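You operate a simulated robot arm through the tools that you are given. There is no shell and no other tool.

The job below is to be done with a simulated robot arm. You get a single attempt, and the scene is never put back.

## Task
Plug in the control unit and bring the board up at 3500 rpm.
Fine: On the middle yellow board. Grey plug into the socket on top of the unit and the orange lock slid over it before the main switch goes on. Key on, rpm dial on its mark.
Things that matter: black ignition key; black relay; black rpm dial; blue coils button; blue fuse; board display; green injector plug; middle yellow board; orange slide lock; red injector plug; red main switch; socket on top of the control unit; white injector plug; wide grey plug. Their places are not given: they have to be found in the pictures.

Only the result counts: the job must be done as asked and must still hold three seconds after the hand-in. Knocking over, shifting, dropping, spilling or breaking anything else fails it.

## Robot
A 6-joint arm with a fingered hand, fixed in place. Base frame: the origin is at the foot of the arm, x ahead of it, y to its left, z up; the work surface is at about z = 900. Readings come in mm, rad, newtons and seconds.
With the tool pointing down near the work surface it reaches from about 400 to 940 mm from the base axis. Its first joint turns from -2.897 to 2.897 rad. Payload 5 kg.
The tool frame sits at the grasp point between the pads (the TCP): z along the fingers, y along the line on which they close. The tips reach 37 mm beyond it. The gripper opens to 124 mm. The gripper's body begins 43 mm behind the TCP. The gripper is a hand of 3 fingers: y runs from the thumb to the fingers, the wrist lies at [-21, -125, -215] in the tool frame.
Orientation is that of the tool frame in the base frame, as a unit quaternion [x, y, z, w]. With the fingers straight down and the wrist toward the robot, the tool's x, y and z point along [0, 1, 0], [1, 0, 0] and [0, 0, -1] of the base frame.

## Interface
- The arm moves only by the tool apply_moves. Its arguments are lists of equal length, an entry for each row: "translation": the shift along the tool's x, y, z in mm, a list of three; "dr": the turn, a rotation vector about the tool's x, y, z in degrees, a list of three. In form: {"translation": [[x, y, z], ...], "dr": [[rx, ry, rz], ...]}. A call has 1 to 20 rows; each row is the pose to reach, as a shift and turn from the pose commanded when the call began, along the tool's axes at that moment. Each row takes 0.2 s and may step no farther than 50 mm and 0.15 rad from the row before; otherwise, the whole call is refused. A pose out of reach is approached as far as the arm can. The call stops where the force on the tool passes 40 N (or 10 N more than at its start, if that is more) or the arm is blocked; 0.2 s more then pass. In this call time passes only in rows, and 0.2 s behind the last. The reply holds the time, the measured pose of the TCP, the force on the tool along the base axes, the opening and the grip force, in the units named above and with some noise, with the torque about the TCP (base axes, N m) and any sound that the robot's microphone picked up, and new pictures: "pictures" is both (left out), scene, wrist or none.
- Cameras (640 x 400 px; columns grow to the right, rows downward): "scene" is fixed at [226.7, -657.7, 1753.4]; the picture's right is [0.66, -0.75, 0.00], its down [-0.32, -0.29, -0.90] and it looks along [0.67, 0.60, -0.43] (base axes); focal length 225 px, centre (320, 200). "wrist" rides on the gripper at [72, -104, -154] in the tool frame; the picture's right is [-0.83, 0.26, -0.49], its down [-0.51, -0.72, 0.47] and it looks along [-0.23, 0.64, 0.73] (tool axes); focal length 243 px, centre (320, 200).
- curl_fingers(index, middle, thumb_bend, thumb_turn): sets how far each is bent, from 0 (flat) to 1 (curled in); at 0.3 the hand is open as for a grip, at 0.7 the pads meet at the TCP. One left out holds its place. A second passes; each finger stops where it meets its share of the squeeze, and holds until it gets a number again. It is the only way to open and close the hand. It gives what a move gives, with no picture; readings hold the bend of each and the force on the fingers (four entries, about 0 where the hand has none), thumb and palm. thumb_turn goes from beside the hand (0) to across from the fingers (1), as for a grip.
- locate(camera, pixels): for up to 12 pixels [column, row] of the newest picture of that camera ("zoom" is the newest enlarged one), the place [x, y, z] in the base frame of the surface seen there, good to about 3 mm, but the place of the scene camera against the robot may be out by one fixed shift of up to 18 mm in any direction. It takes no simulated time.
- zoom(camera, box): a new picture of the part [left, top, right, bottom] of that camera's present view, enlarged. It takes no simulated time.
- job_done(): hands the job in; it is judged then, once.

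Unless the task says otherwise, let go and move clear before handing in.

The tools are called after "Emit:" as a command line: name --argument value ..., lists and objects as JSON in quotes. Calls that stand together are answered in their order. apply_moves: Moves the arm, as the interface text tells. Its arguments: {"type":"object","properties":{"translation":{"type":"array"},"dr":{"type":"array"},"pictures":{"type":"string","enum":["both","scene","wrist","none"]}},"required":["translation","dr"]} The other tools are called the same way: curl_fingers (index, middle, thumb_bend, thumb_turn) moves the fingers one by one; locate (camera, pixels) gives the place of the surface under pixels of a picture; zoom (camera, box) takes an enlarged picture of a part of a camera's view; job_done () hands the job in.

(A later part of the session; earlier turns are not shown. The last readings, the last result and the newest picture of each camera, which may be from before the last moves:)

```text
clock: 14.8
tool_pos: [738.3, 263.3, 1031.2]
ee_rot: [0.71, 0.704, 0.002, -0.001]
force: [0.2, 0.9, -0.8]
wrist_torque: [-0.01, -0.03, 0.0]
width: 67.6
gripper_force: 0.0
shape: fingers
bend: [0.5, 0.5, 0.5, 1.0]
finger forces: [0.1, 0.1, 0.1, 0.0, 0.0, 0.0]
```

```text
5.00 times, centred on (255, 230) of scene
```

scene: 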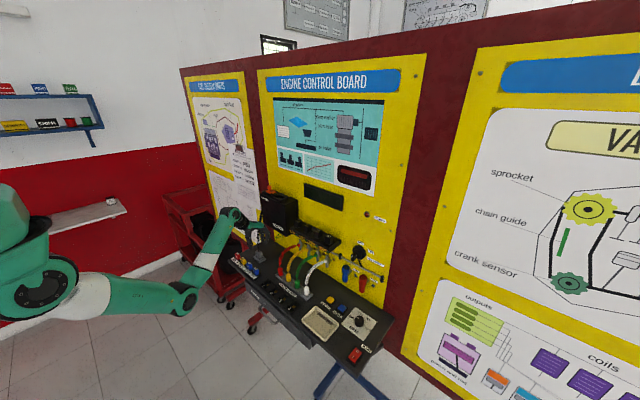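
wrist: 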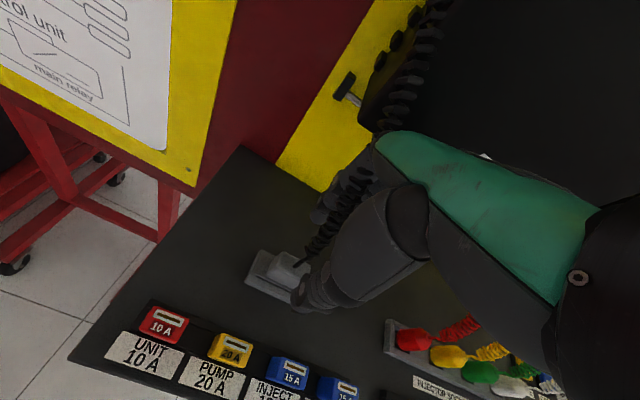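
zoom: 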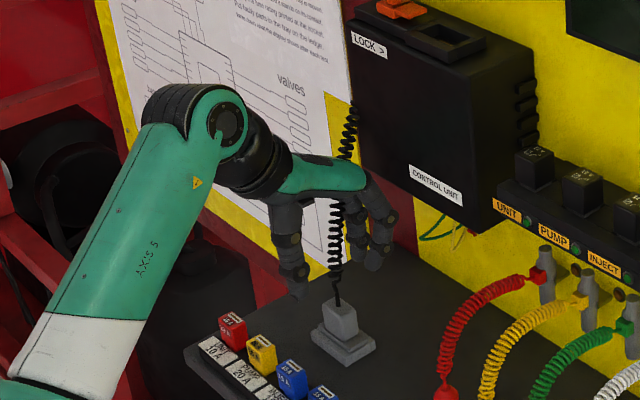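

The thumb (front) and two fingers (back) straddle the plug properly. I'll descend to TCP z=972 and check the clearance.

Emit:
apply_moves --translation '[[2.5, 0, 20], [2.5, 0, 40], [2.5, 0, 59]]' --dr '[[0, 0, 0], [0, 0, 0], [0, 0, 0]]'

Emit:
zoom --camera "scene" --box '[225, 220, 295, 275]'

Emit:
zoom --camera "wrist" --box '[250, 160, 410, 300]'

```text
clock: 15.7
tool_pos: [739.7, 266.2, 971.7]
ee_rot: [0.71, 0.704, 0.001, -0.002]
force: [-0.1, 0.2, -0.4]
wrist_torque: [0.0, -0.02, 0.0]
width: 67.3
gripper_force: 0.0
shape: fingers
bend: [0.5, 0.5, 0.5, 1.0]
finger forces: [0.0, 0.0, 0.0, 0.0, 0.0, 0.1]
```

scene: 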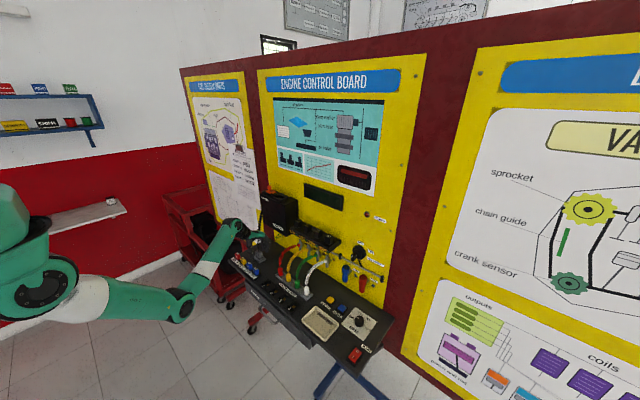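
wrist: 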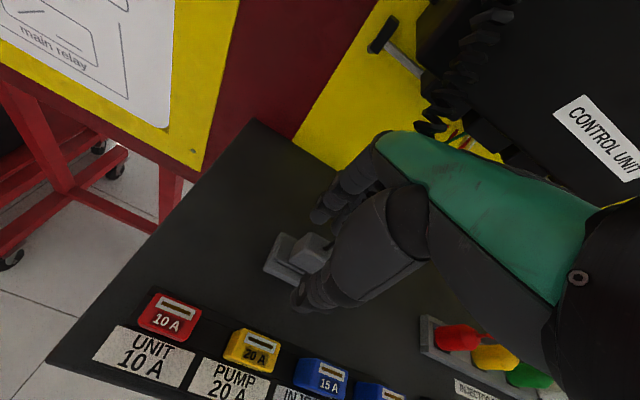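

```text
7.27 times, centred on (260, 248) of scene
```

zoom: 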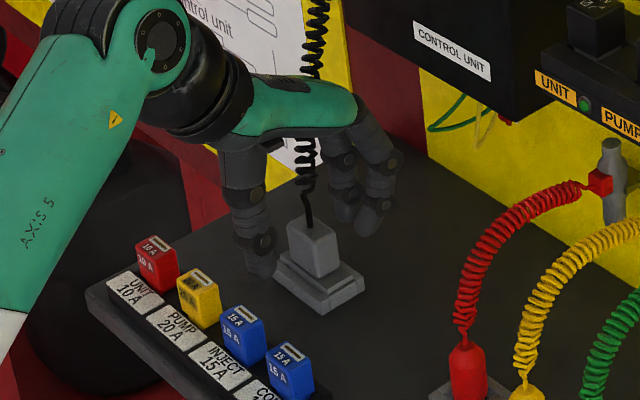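

```text
2.86 times, centred on (330, 230) of wrist
```

zoom: 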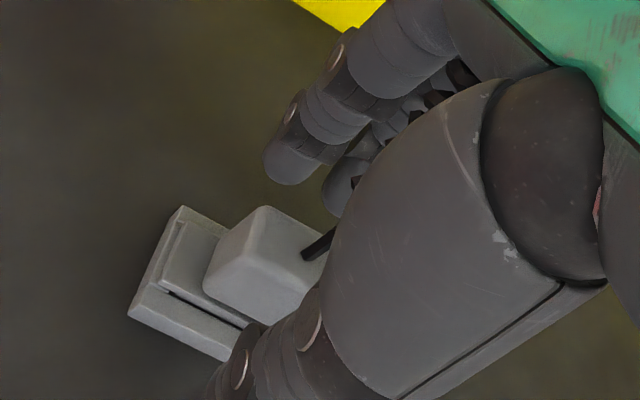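

No contact yet. I'll locate the finger and thumb tips in the scene to judge how far below the TCP they reach.

Emit:
zoom --camera "scene" --box '[240, 225, 280, 260]'

```text
11.43 times, centred on (260, 242) of scene
```

zoom: 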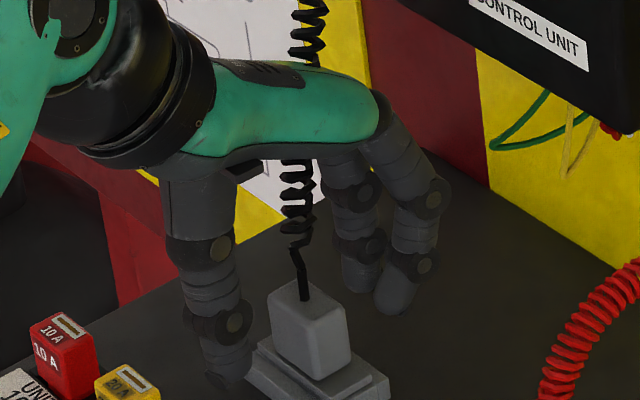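

Emit:
locate --camera "zoom" --pixels '[[225, 378], [228, 350], [392, 305], [355, 285], [305, 300], [310, 325], [350, 360], [330, 390], [265, 370], [420, 235], [235, 325], [425, 265]]'

```text
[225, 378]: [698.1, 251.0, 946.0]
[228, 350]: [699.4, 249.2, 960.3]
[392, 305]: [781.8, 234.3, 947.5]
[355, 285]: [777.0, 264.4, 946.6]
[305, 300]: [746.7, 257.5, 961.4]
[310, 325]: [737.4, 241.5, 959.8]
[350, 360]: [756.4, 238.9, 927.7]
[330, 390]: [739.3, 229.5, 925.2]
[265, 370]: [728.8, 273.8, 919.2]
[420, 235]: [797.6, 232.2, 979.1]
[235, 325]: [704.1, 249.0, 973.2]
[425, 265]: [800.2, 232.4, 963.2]
```

Correcting for the scene shift, the fingertips are at z≈938, about 34 mm below the TCP, straddling the body evenly. I'll go down 14 mm so the tips sit just above the flange, then close in stages.

Emit:
apply_moves --translation '[[0, -0.5, 7], [0, -1, 14]]' --dr '[[0, 0, 0], [0, 0, 0]]' --pictures "none"

Emit:
curl_fingers --index 0.58 --middle 0.58 --thumb_bend 0.58

```text
clock: 16.2
tool_pos: [738.2, 267.2, 958.7]
ee_rot: [0.709, 0.705, 0.001, -0.001]
force: [-0.3, -0.2, -0.3]
wrist_torque: [0.03, -0.01, 0.04]
width: 67.4
gripper_force: 0.2
shape: fingers
bend: [0.5, 0.5, 0.5, 1.0]
finger forces: [0.0, 0.0, 0.1, 0.0, 0.0, 0.1]
```

```text
clock: 17.2
tool_pos: [737.5, 268.1, 958.4]
ee_rot: [0.71, 0.705, 0.002, -0.002]
force: [-0.4, -0.6, -0.1]
wrist_torque: [-0.01, -0.01, 0.01]
width: 46.3
gripper_force: 0.0
shape: fingers
bend: [0.57, 0.57, 0.57, 1.0]
finger forces: [0.0, 0.0, 0.1, 0.0, 0.0, 0.1]
```

The width is 46 mm with no contact. I'll look at the fingers before the final closing.

Emit:
zoom --camera "scene" --box '[235, 225, 285, 262]'

Emit:
zoom --camera "wrist" --box '[250, 180, 370, 290]'

```text
10.81 times, centred on (260, 244) of scene
```

zoom: 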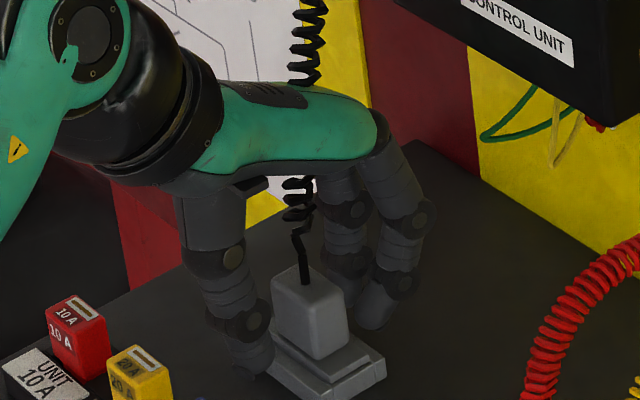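

```text
3.64 times, centred on (310, 235) of wrist
```

zoom: 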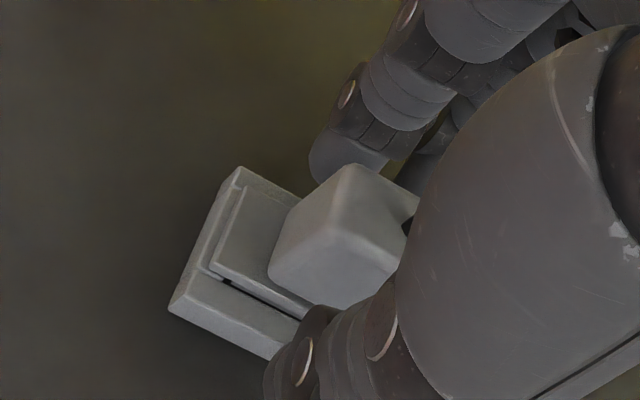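

The fingers are lined up with the body. Now I'll close on it.

Emit:
curl_fingers --index 0.7 --middle 0.7 --thumb_bend 0.7

Emit:
zoom --camera "scene" --box '[235, 225, 285, 262]'

Emit:
zoom --camera "wrist" --box '[250, 180, 370, 290]'

```text
clock: 18.2
tool_pos: [737.4, 266.6, 958.2]
ee_rot: [0.709, 0.705, 0.001, -0.001]
force: [1.9, -0.1, 0.2]
wrist_torque: [-0.05, -0.04, 0.02]
width: 24.0
gripper_force: 8.5
shape: fingers
bend: [0.65, 0.66, 0.64, 1.0]
finger forces: [4.6, 5.3, 0.0, 0.0, 8.5, 0.0]
```

```text
10.81 times, centred on (260, 244) of scene
```

zoom: 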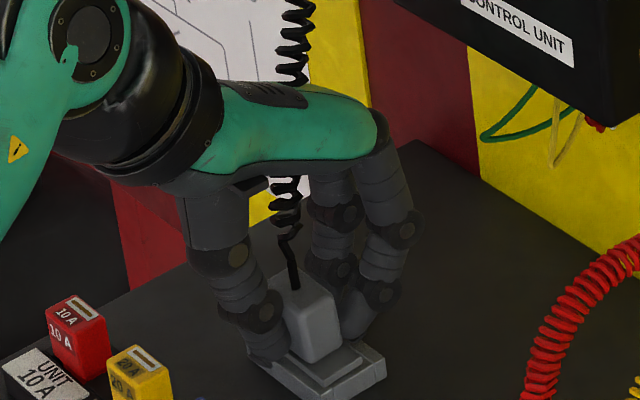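

```text
3.64 times, centred on (310, 235) of wrist
```

zoom: 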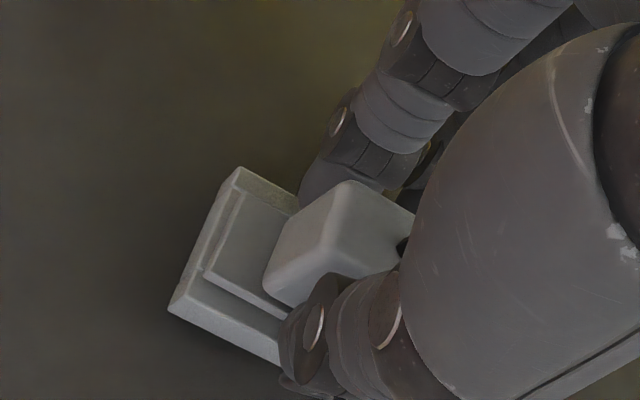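

The grip is on (fingers 4.6 and 5.3 N, thumb 8.5 N), but the plug may lean slightly. I'll zoom closer before lifting.

Emit:
zoom --camera "scene" --box '[253, 240, 275, 258]'

Emit:
zoom --camera "wrist" --box '[265, 215, 330, 275]'

```text
16.00 times, centred on (264, 249) of scene
```

zoom: 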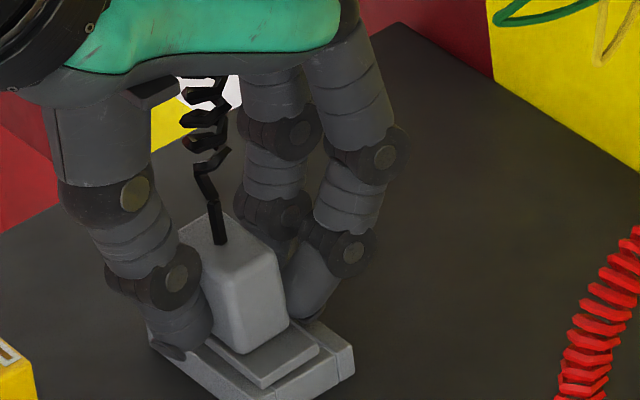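

```text
6.67 times, centred on (298, 245) of wrist
```

zoom: 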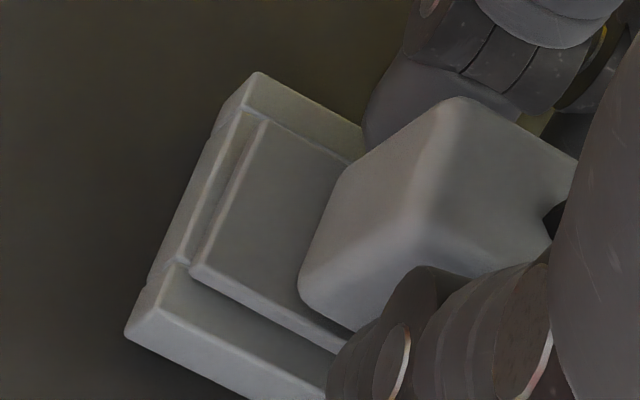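

The plug leans a few degrees toward the thumb (top toward −x), so the hand's middle is a little too near the robot. I'll open slightly, shift +3 mm in x, and close again.

Emit:
curl_fingers --index 0.61 --middle 0.61 --thumb_bend 0.6

Emit:
zoom --camera "wrist" --box '[265, 215, 330, 275]'

Emit:
zoom --camera "scene" --box '[253, 240, 275, 258]'

```text
clock: 19.2
tool_pos: [737.6, 267.0, 957.7]
ee_rot: [0.709, 0.705, 0.002, -0.002]
force: [-0.1, 1.0, 0.7]
wrist_torque: [-0.01, -0.01, -0.01]
width: 34.7
gripper_force: 0.0
shape: fingers
bend: [0.61, 0.61, 0.6, 1.0]
finger forces: [0.0, 0.1, 0.1, 0.0, 0.0, 0.0]
```

```text
6.67 times, centred on (298, 245) of wrist
```

zoom: 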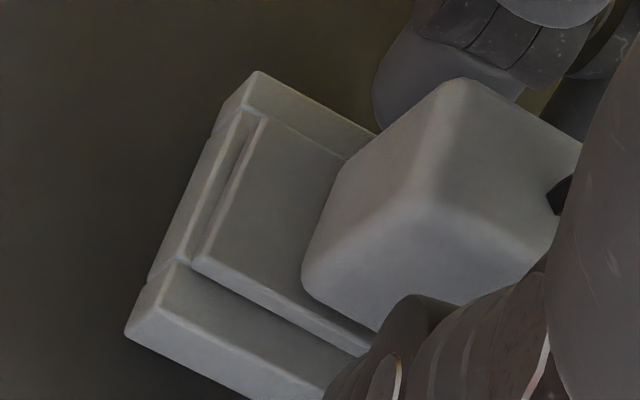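

```text
16.00 times, centred on (264, 249) of scene
```

zoom: 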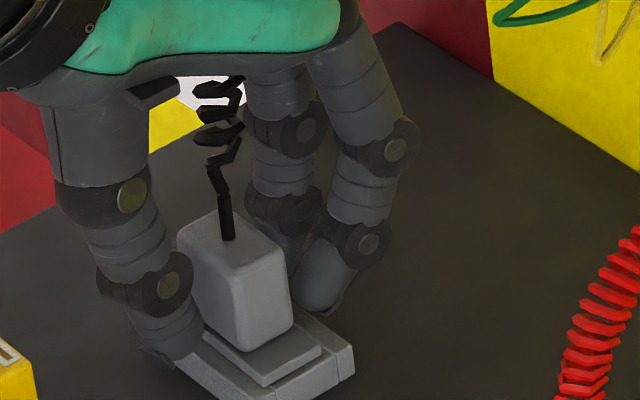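

The plug settled back upright. I'll locate its body in this close view to centre the hand.

Emit:
zoom --camera "wrist" --box '[265, 215, 330, 275]'

Emit:
locate --camera "zoom" --pixels '[[445, 90], [575, 145], [415, 200], [540, 245], [305, 285], [380, 325], [345, 170], [200, 265], [265, 120], [130, 330], [258, 75], [430, 205]]'

```text
6.67 times, centred on (298, 245) of wrist
```

zoom: 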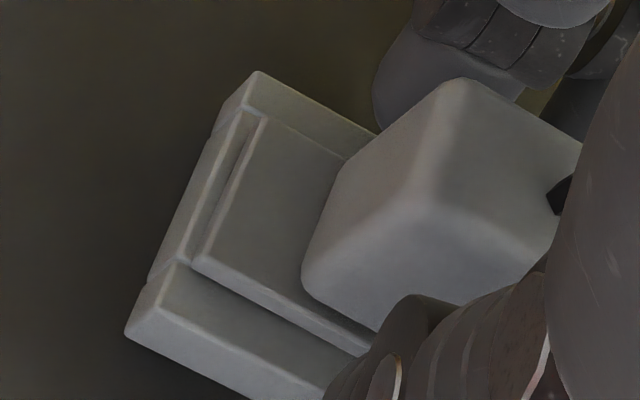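

```text
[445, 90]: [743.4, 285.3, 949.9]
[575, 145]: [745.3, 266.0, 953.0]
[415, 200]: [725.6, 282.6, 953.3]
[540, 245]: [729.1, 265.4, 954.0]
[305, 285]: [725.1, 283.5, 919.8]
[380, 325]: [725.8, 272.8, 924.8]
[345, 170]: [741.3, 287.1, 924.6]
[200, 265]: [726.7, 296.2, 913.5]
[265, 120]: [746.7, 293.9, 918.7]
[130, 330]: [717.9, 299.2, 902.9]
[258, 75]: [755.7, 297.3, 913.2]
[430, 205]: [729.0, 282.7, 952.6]
```

The plug now sits about 3 mm toward −x, which matches the hand pinching off-centre. I'll shift the hand 3.5 mm in +x and close again.

Emit:
apply_moves --translation '[[-0.5, 3.5, 0]]' --dr '[[0, 0, 0]]' --pictures "none"

Emit:
curl_fingers --index 0.7 --middle 0.7 --thumb_bend 0.7

Emit:
zoom --camera "scene" --box '[253, 240, 275, 258]'

Emit:
zoom --camera "wrist" --box '[265, 215, 330, 275]'

```text
clock: 19.6
tool_pos: [742.1, 266.8, 958.3]
ee_rot: [0.71, 0.704, 0.001, -0.001]
force: [0.0, 0.2, 0.0]
wrist_torque: [-0.03, 0.02, -0.03]
width: 34.6
gripper_force: 0.1
shape: fingers
bend: [0.61, 0.61, 0.6, 1.0]
finger forces: [0.0, 0.0, 0.1, 0.1, 0.0, 0.0]
```

```text
clock: 20.6
tool_pos: [741.3, 266.0, 959.2]
ee_rot: [0.71, 0.705, 0.001, -0.002]
force: [-0.3, -0.1, 0.0]
wrist_torque: [0.0, -0.02, 0.02]
width: 24.3
gripper_force: 8.9
shape: fingers
bend: [0.66, 0.67, 0.64, 1.0]
finger forces: [4.6, 4.3, 0.0, 0.0, 8.9, 0.1]
```

```text
16.00 times, centred on (264, 249) of scene
```

zoom: 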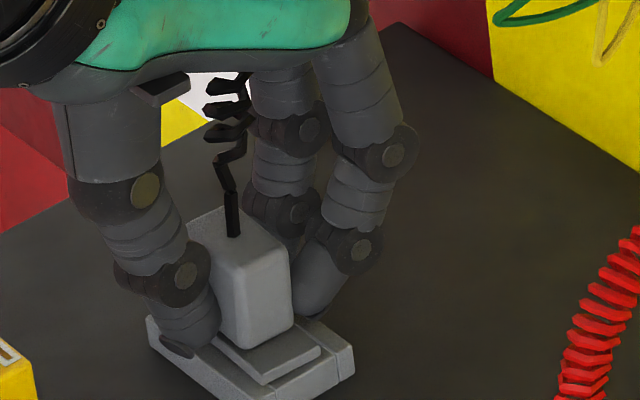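

```text
6.67 times, centred on (298, 245) of wrist
```

zoom: 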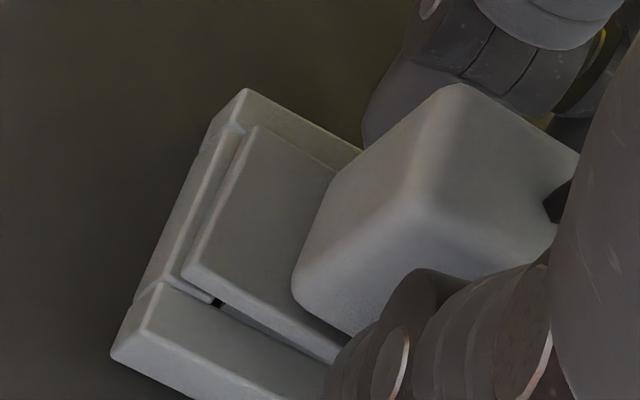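

The grip is now balanced (fingers 4.6/4.3, thumb 8.9 N, net force ≈0) and the plug stands straight. I'll lift it slowly by 30 mm and check.

Emit:
apply_moves --translation '[[0, 0, -5], [0, 0, -12], [0, 0, -20], [0, 0, -30]]' --dr '[[0, 0, 0], [0, 0, 0], [0, 0, 0], [0, 0, 0]]'

Emit:
zoom --camera "scene" --box '[248, 234, 280, 260]'

Emit:
zoom --camera "wrist" --box '[260, 205, 340, 275]'

```text
clock: 21.6
tool_pos: [742.9, 266.4, 989.3]
ee_rot: [0.709, 0.705, 0.001, -0.001]
force: [-0.8, 0.1, -1.0]
wrist_torque: [0.02, 0.0, -0.01]
width: 24.2
gripper_force: 9.0
shape: fingers
bend: [0.66, 0.67, 0.64, 1.0]
finger forces: [4.7, 4.3, 0.0, 0.1, 8.8, 0.0]
```

scene: 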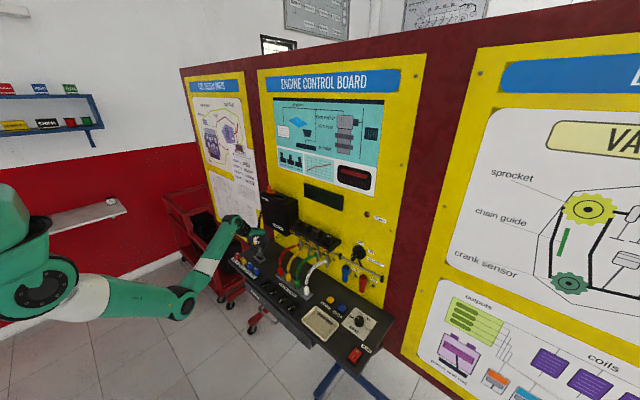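
wrist: 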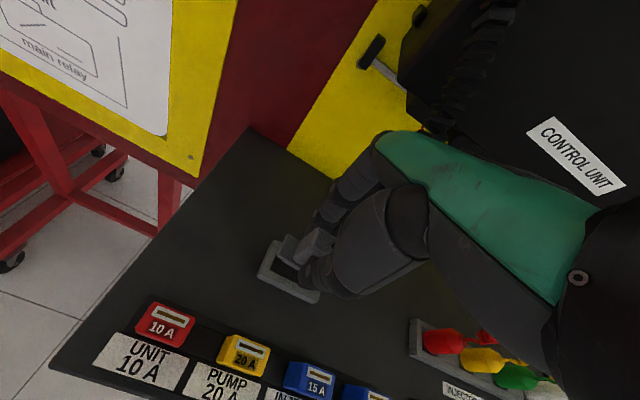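

```text
15.38 times, centred on (264, 247) of scene
```

zoom: 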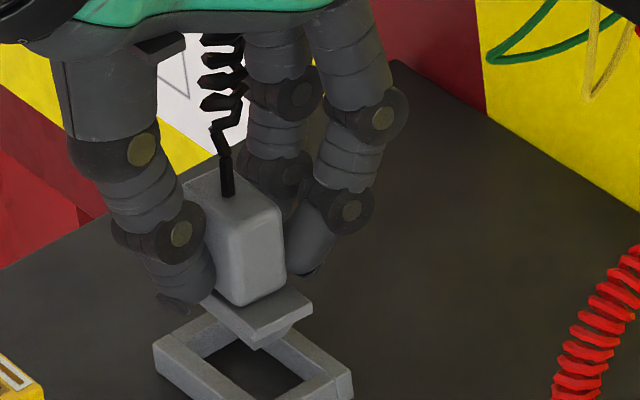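

```text
5.71 times, centred on (300, 240) of wrist
```

zoom: 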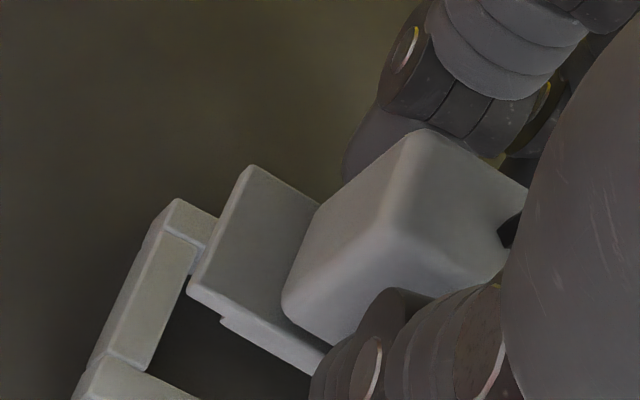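

The plug is out of its dock and held; below the flange there is a short stub. I'll locate the held plug's corners to check tilt and offset from the TCP.

Emit:
locate --camera "zoom" --pixels '[[250, 172], [195, 287], [315, 205], [310, 345], [395, 140], [290, 300], [375, 215], [500, 165], [480, 270], [225, 320], [300, 270], [360, 330]]'

Emit:
zoom --camera "scene" --box '[255, 240, 273, 254]'

```text
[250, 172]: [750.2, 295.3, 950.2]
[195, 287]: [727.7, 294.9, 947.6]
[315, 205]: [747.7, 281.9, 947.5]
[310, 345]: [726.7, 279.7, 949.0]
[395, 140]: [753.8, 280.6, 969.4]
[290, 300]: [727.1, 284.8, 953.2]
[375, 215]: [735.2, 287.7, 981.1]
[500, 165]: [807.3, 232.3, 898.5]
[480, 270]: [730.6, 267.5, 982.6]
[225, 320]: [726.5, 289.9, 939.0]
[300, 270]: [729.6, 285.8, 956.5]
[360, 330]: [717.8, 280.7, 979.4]
```

```text
16.00 times, centred on (264, 247) of scene
```

zoom: 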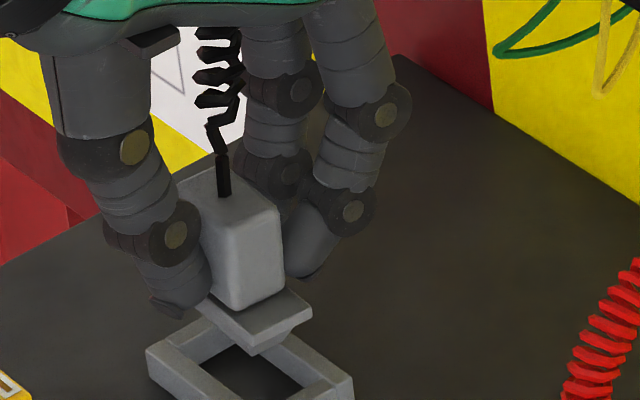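

The flange sits 41 mm below the TCP and about 3 mm toward −x of it, level within error. Since the board is at x≈900, I'll check how far the finger knuckles stick out behind.

Emit:
locate --camera "zoom" --pixels '[[400, 105], [370, 210], [320, 260], [385, 60], [375, 15], [390, 80], [295, 175], [310, 95], [225, 185], [250, 215], [300, 310], [265, 350]]'

```text
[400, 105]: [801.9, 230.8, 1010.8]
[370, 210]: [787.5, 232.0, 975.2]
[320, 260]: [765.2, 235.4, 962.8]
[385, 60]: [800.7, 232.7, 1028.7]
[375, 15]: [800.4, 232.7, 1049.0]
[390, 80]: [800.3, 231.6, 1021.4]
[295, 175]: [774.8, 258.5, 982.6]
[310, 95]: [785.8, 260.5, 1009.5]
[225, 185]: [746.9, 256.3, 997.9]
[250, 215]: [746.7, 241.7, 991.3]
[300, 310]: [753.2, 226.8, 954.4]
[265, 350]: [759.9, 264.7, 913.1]
```

The knuckles stick out about 58–62 mm behind the TCP, which would just meet the board at the socket. I'll measure it more carefully with the wrist camera.

Emit:
zoom --camera "wrist" --box '[290, 120, 420, 260]'

```text
2.86 times, centred on (355, 190) of wrist
```

zoom: 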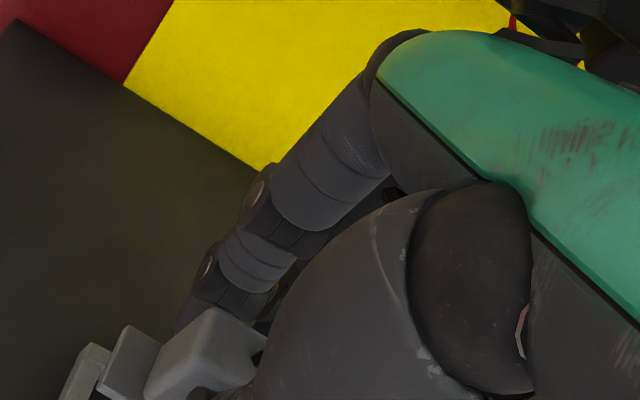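

Emit:
locate --camera "zoom" --pixels '[[330, 125], [300, 155], [365, 80], [375, 50], [400, 38], [260, 185], [225, 240], [345, 108], [430, 35], [390, 60], [350, 130], [372, 75]]'

```text
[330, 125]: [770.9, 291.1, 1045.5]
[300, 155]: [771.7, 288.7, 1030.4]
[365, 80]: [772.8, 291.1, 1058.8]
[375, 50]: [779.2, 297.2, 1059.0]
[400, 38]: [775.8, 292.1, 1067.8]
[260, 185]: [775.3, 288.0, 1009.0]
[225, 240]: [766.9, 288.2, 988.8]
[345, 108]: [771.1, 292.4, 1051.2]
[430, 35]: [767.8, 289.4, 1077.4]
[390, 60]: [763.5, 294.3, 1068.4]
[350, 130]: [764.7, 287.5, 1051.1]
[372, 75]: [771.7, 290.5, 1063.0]
```

The knuckles' reach relative to the board at the socket is marginal (about 55 mm for the middle finger), so I'll carry the plug up tilted slightly forward, which also suits the wrist. First a slow vertical lift in front of the unit to z≈1372.

Emit:
apply_moves --translation '[[0, 0, -20], [0, 0, -43], [0, 0, -67], [0, 0, -91], [0, 0, -115], [-1, 0, -139], [-2, 0, -163], [-3, 0, -187], [-4, 0, -211], [-5, 0, -235], [-6, 0, -259], [-10, 0, -283], [-14, 0, -307], [-18, 0, -331], [-22, 0, -355], [-26, 0, -383]]' --dr '[[0, 0, 0], [-1, 0, 0], [-2, 0, 0], [-3, 0, 0], [-4, 0, 0], [-5, 0, 0], [-6, 0, 0], [-7, 0, 0], [-8, 0, 0], [-9, 0, 0], [-10, 0, 0], [-11, 0, 0], [-12, 0, 0], [-12, 0, 0], [-12, 0, 0], [-12, 0, 0]]'

```text
clock: 25.1
tool_pos: [741.9, 238.9, 1371.8]
ee_rot: [0.706, 0.701, 0.074, 0.072]
force: [0.0, 0.3, -1.6]
wrist_torque: [-0.02, 0.03, 0.0]
width: 23.9
gripper_force: 8.5
shape: fingers
bend: [0.66, 0.67, 0.64, 1.0]
finger forces: [4.4, 4.2, 0.0, 0.0, 8.8, 0.0]
```

scene: 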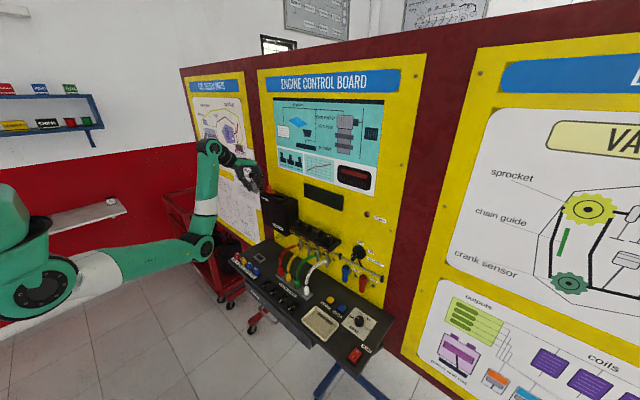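
wrist: 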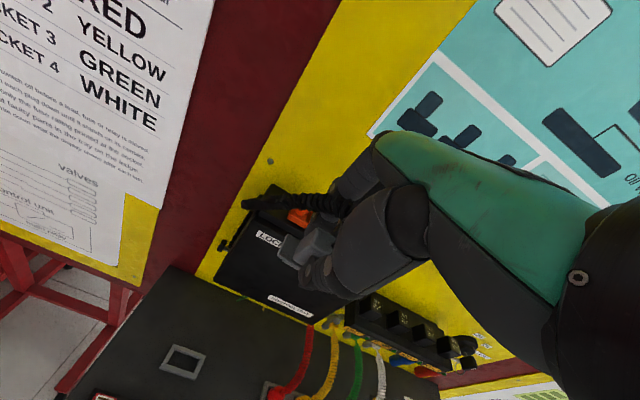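

Tracking is exact and the grip is steady (thumb 8.8 N). I'll move over the socket diagonally, keeping clear of the lock knob, to about (825,169,1372).

Emit:
apply_moves --translation '[[-15, 15.6, 3.3], [-30, 31.3, 6.7], [-45, 46.9, 10], [-57, 58.7, 12.5], [-66, 70.4, 15], [-70, 81.2, 17.3]]' --dr '[[0, 0, 0], [0, 0, 0], [0, 0, 0], [0, 0, 0], [0, 0, 0], [0, 0, 0]]'

Emit:
zoom --camera "scene" --box '[245, 150, 310, 210]'

Emit:
zoom --camera "wrist" --box '[180, 120, 380, 280]'

```text
clock: 26.4
tool_pos: [824.5, 168.1, 1370.5]
ee_rot: [0.705, 0.701, 0.075, 0.072]
force: [0.6, -0.8, 0.3]
wrist_torque: [0.01, 0.01, -0.06]
width: 24.1
gripper_force: 8.6
shape: fingers
bend: [0.66, 0.67, 0.64, 1.0]
finger forces: [4.5, 4.2, 0.0, 0.0, 8.8, 0.1]
```

scene: 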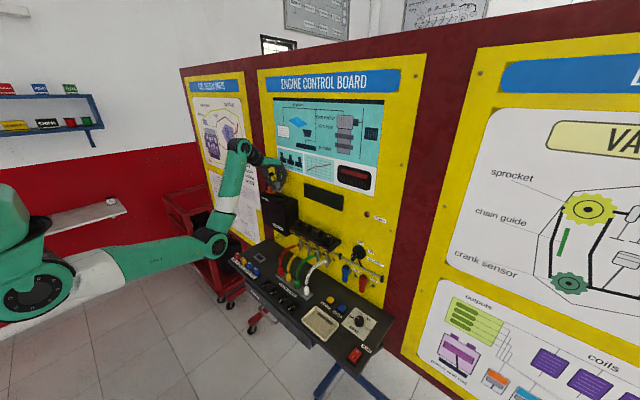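
wrist: 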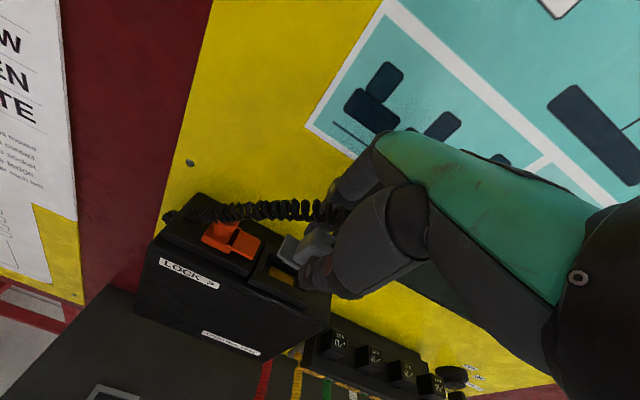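

```text
6.67 times, centred on (278, 180) of scene
```

zoom: 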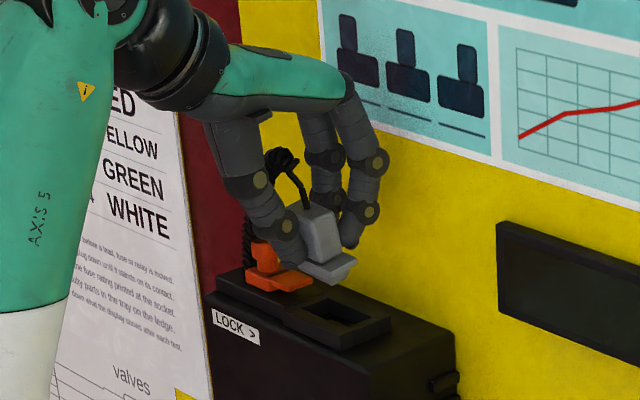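

```text
2.50 times, centred on (280, 200) of wrist
```

zoom: 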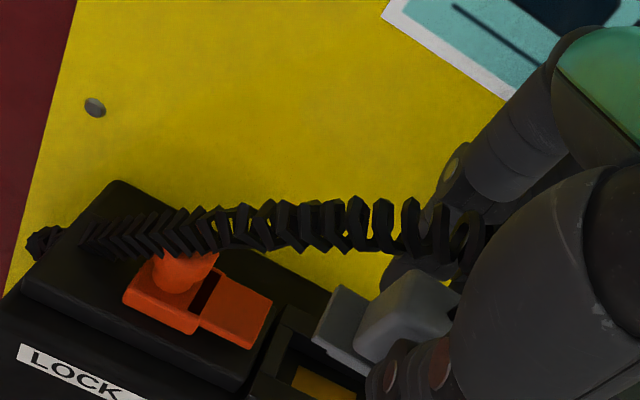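

Everything is clear: the plug hovers above and in front of the socket. I'll bring it upright here, then read its corners against the socket.

Emit:
apply_moves --translation '[[0, 0, 0], [0, 0, 0], [0, 0, 0]]' --dr '[[4, 0, 0], [8, 0, 0], [11.9, 0, 0]]'

Emit:
zoom --camera "wrist" --box '[230, 200, 350, 300]'

```text
clock: 27.2
tool_pos: [824.9, 168.6, 1371.5]
ee_rot: [0.71, 0.705, 0.002, -0.001]
force: [0.5, -0.9, -1.2]
wrist_torque: [0.01, 0.02, 0.02]
width: 24.0
gripper_force: 8.7
shape: fingers
bend: [0.66, 0.67, 0.64, 1.0]
finger forces: [4.5, 4.2, 0.0, 0.1, 8.7, 0.0]
```

scene: 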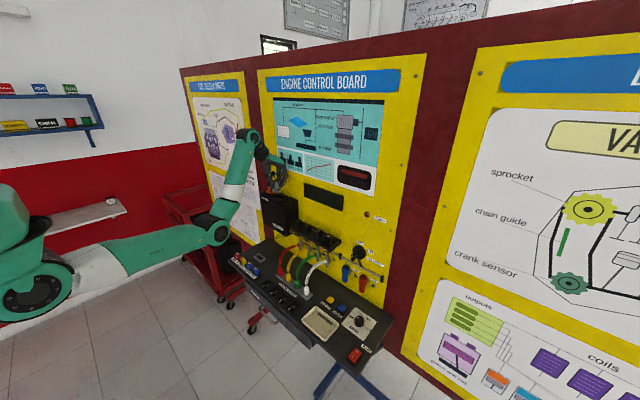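
wrist: 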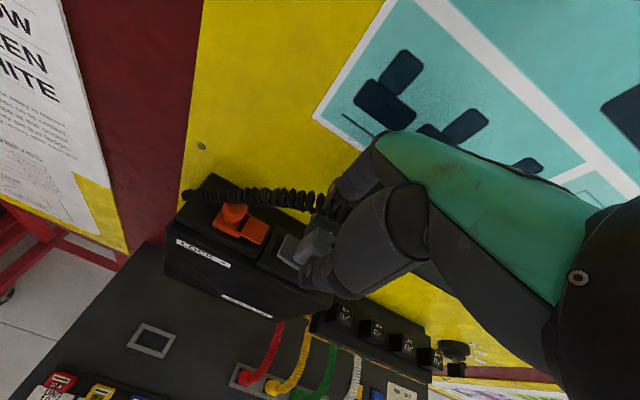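

```text
4.00 times, centred on (290, 250) of wrist
```

zoom: 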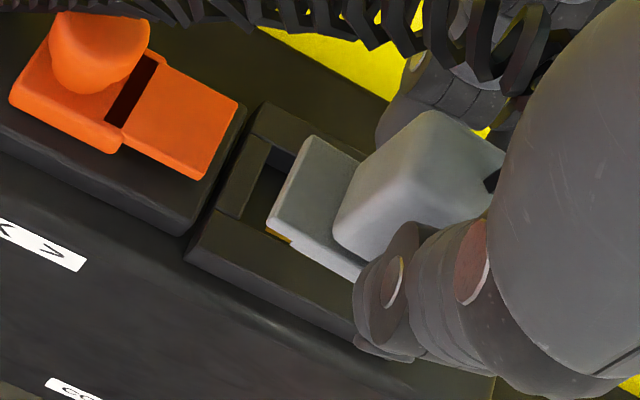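

The plug is upright above the socket. I'll locate frame corners and flange corners in the same view so they can be compared without shift.

Emit:
locate --camera "zoom" --pixels '[[190, 250], [213, 210], [262, 108], [268, 138], [225, 212], [345, 325], [312, 142], [272, 225], [365, 160], [345, 270], [215, 170], [180, 85]]'

Emit:
locate --camera "zoom" --pixels '[[188, 252], [215, 215], [258, 112], [245, 150], [245, 225], [280, 250], [320, 150], [280, 220], [425, 118], [350, 215], [200, 172], [235, 105]]'

```text
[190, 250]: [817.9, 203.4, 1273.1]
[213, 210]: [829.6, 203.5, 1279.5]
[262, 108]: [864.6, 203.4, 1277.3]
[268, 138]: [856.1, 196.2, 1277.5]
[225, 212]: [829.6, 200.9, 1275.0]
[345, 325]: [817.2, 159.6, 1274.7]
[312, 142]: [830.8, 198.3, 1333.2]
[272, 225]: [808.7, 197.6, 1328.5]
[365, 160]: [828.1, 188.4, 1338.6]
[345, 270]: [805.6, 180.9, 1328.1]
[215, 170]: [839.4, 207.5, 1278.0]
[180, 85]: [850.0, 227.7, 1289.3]
```

```text
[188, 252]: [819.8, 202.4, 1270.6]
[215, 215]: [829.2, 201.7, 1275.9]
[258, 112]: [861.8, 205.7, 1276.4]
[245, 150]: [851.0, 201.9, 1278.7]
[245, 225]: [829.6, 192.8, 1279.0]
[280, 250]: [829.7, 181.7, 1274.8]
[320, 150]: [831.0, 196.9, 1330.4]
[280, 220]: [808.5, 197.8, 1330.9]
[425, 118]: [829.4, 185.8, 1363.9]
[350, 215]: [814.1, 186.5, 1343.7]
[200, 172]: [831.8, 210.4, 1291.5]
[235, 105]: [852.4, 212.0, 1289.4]
```

In this view the socket opening is centred at about (843,171) and the flange at about (820,170), so I need about +22.5 mm in x and +0.8 mm in y. I'll approach in small steps, watching the finger forces for contact with the board.

Emit:
apply_moves --translation '[[0.4, 6, 0], [0.8, 12, 0], [0.8, 16, 0]]' --dr '[[0, 0, 0], [0, 0, 0], [0, 0, 0]]' --pictures "scene"

Emit:
zoom --camera "scene" --box '[255, 150, 310, 205]'

```text
clock: 28.1
tool_pos: [840.5, 170.4, 1372.0]
ee_rot: [0.709, 0.705, 0.003, 0.0]
force: [-4.3, -0.6, -0.7]
wrist_torque: [-0.02, -0.09, -0.08]
width: 24.3
gripper_force: 11.6
shape: fingers
bend: [0.66, 0.68, 0.64, 1.0]
finger forces: [4.2, 9.5, 0.0, 0.0, 9.5, 0.0]
```

scene: 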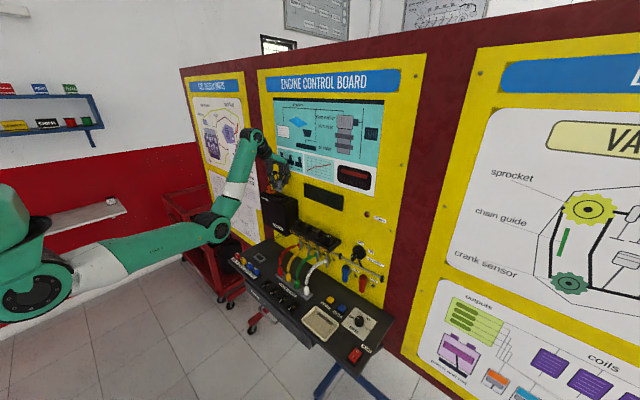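

```text
7.27 times, centred on (282, 178) of scene
```

zoom: 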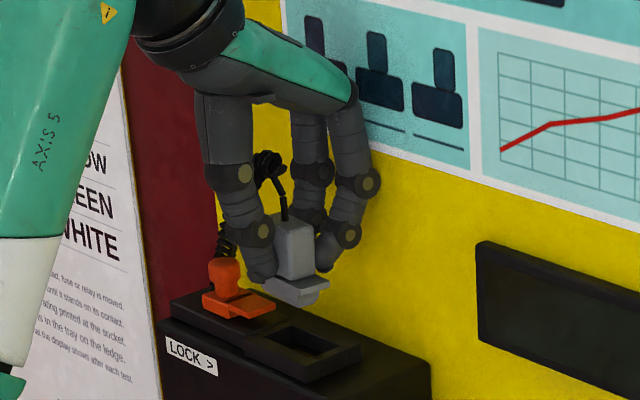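

The middle finger touches the board (9.5 N) at TCP x≈840, short of the 847 needed with the hand upright. I'll insert with the hand tilted 11° forward instead, which clears the knuckles by about 7 mm, and the stub has room to enter at that tilt.

Emit:
apply_moves --translation '[[0, -4, 5], [0, -4, 14], [0, -4, 24], [0, -4, 30]]' --dr '[[-4, 0, 0], [-8, 0, 0], [-11, 0, 0], [-11, 0, 0]]'

Emit:
zoom --camera "scene" --box '[260, 165, 305, 205]'

Emit:
zoom --camera "wrist" --box '[240, 190, 340, 290]'

```text
clock: 29.1
tool_pos: [834.8, 169.5, 1341.7]
ee_rot: [0.706, 0.701, 0.069, 0.067]
force: [0.0, 1.5, 0.0]
wrist_torque: [0.02, -0.02, 0.0]
width: 24.0
gripper_force: 8.7
shape: fingers
bend: [0.66, 0.68, 0.64, 1.0]
finger forces: [4.3, 4.2, 0.0, 0.1, 8.7, 0.0]
```

scene: 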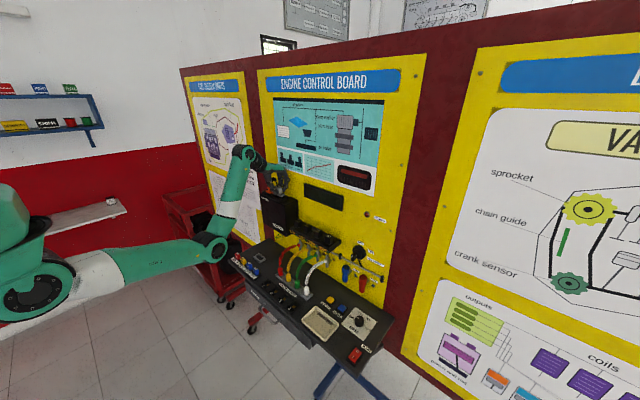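
wrist: 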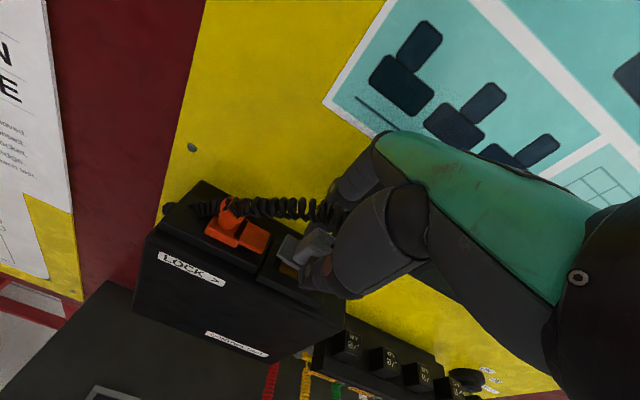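

```text
10.00 times, centred on (282, 185) of scene
```

zoom: 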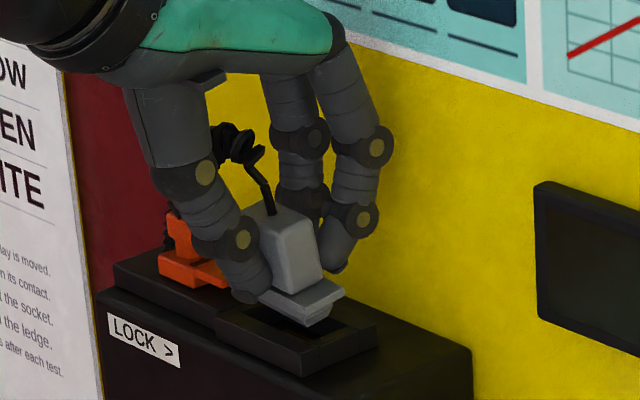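

```text
4.00 times, centred on (290, 240) of wrist
```

zoom: 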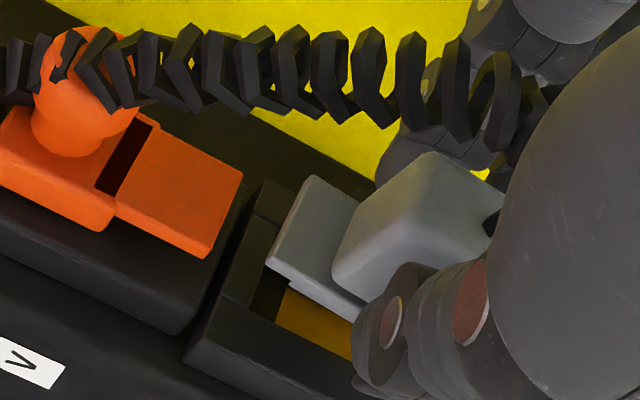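

The stub is visible just above the opening, with the hand clear of the board (forces normal). I'll locate flange, stub and opening in this view.

Emit:
locate --camera "zoom" --pixels '[[312, 180], [270, 262], [360, 200], [345, 310], [275, 278], [285, 285], [268, 215], [250, 300], [270, 330], [235, 268], [218, 320], [285, 305]]'

Emit:
zoom --camera "scene" --box '[272, 180, 302, 204]'

```text
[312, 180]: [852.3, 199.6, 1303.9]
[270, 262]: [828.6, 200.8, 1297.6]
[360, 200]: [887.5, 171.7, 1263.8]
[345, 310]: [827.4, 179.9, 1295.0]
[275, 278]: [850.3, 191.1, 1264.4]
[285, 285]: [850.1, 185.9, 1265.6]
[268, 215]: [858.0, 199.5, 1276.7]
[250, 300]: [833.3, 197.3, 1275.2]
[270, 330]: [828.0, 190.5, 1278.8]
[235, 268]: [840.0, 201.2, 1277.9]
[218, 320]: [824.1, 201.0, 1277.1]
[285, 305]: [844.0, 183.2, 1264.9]
```

```text
16.00 times, centred on (287, 192) of scene
```

zoom: 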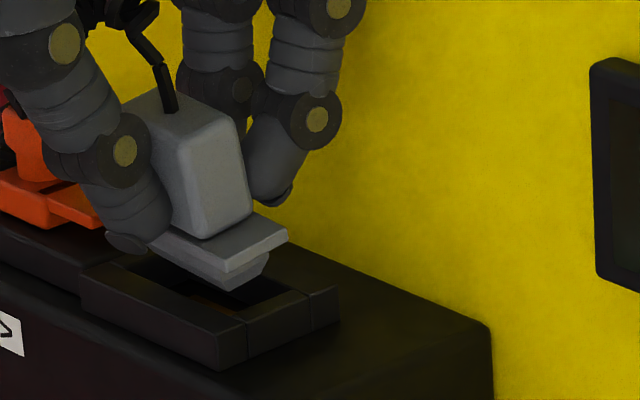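

The plug leans about 15° in total (hand 11°, plug itself about 3°) and is centred within about 1 mm. I'll ease the tilt by 2° and lower 12 mm so that the stub enters the opening.

Emit:
apply_moves --translation '[[-0.5, 0.5, 2], [-0.5, 0.0, 5], [-0.5, -0.7, 8.5], [-0.5, -1.4, 12]]' --dr '[[1, 0, 0], [2, 0, 0], [2, 0, 0], [2, 0, 0]]'

Emit:
zoom --camera "scene" --box '[272, 180, 302, 204]'

Emit:
zoom --camera "wrist" --box '[240, 190, 340, 290]'

```text
clock: 30.1
tool_pos: [837.2, 168.6, 1329.9]
ee_rot: [0.708, 0.702, 0.057, 0.055]
force: [0.6, 0.3, 0.3]
wrist_torque: [-0.05, 0.01, 0.0]
width: 24.0
gripper_force: 8.8
shape: fingers
bend: [0.66, 0.67, 0.64, 1.0]
finger forces: [4.4, 4.5, 0.0, 0.1, 8.6, 0.0]
```

scene: 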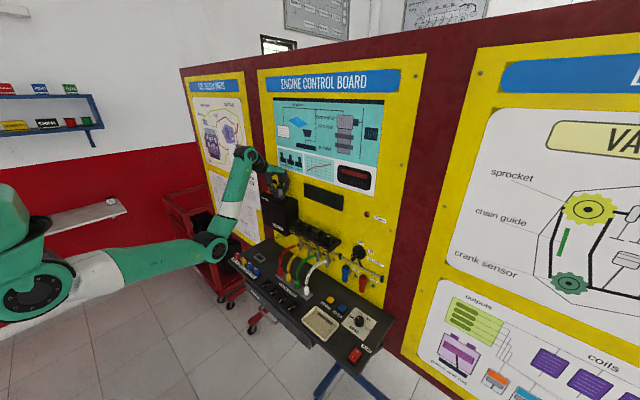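
wrist: 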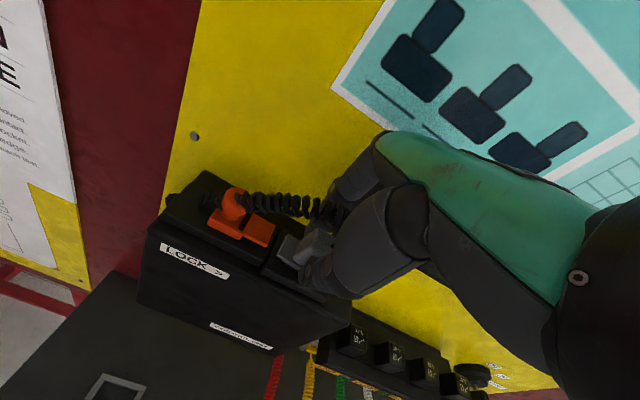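

```text
16.00 times, centred on (287, 192) of scene
```

zoom: 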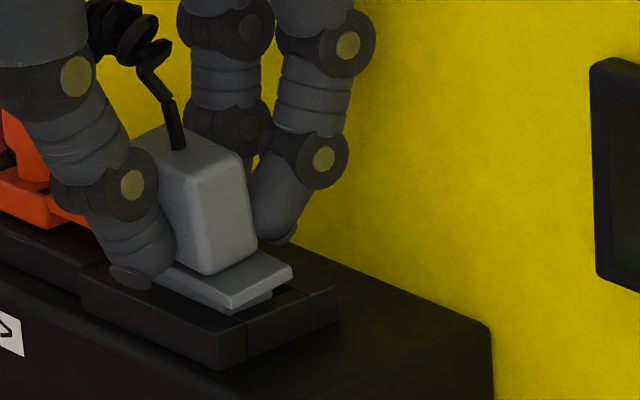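

```text
4.00 times, centred on (290, 240) of wrist
```

zoom: 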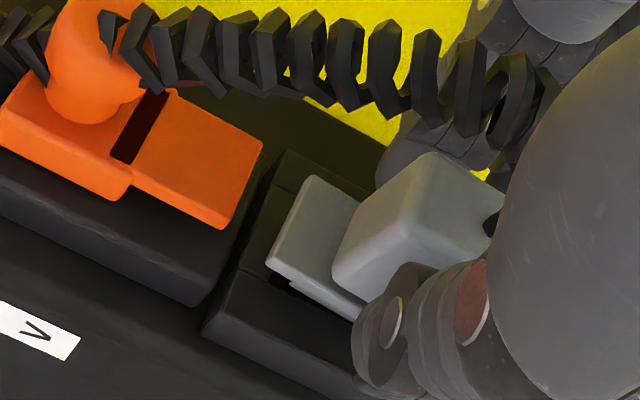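

The stub's tip is entering the opening with no contact forces yet. I'll lower further in small steps, watching the force.

Emit:
apply_moves --translation '[[0, -0.3, 2], [0, -0.6, 4]]' --dr '[[0, 0, 0], [0, 0, 0]]' --pictures "wrist"

Emit:
zoom --camera "scene" --box '[272, 180, 302, 204]'

Emit:
zoom --camera "wrist" --box '[240, 190, 340, 290]'

```text
clock: 30.6
tool_pos: [836.8, 169.4, 1326.2]
ee_rot: [0.707, 0.702, 0.058, 0.055]
force: [0.5, 0.1, 0.5]
wrist_torque: [-0.03, -0.02, 0.05]
width: 24.0
gripper_force: 9.1
shape: fingers
bend: [0.66, 0.67, 0.64, 1.0]
finger forces: [4.5, 4.9, 0.0, 0.0, 8.2, 0.0]
```

wrist: 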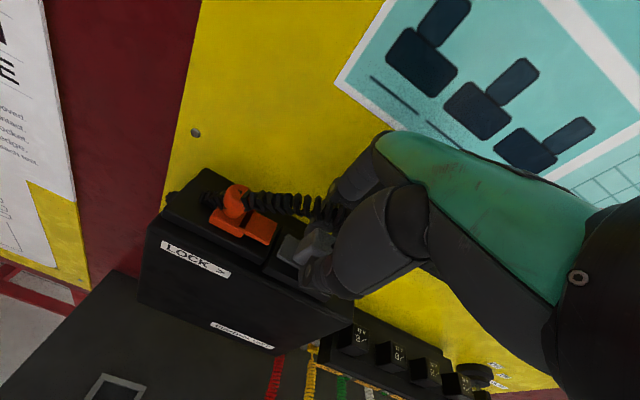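

```text
16.00 times, centred on (287, 192) of scene
```

zoom: 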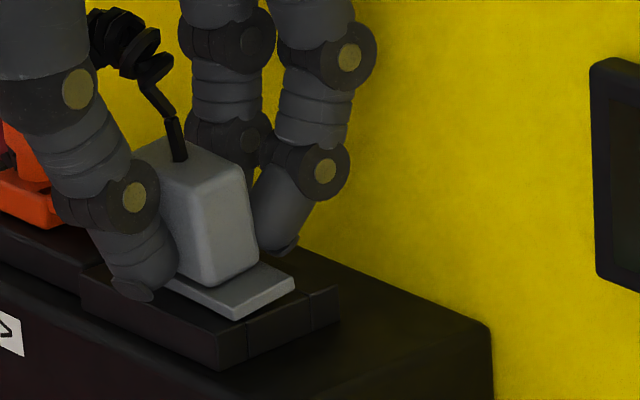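

```text
4.00 times, centred on (290, 240) of wrist
```

zoom: 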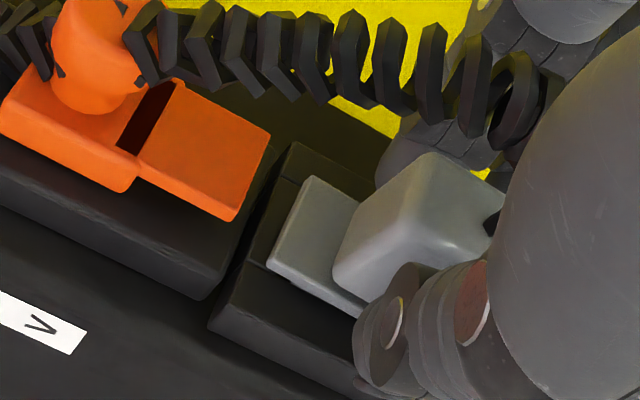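

The flange is now close to the frame rim. I'll locate the flange to see the remaining gap.

Emit:
locate --camera "zoom" --pixels '[[312, 180], [272, 262], [345, 210], [340, 300], [255, 245], [235, 290], [290, 150], [225, 320], [310, 230], [420, 165], [345, 270], [380, 260]]'

```text
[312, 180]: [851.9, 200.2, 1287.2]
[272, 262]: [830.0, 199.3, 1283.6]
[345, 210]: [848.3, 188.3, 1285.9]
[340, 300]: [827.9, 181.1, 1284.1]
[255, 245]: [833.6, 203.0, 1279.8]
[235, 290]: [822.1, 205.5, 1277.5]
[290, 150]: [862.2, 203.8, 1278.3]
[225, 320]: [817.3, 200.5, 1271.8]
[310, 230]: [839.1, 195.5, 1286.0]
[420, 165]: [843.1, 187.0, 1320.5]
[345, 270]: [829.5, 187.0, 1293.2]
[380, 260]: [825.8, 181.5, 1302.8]
```

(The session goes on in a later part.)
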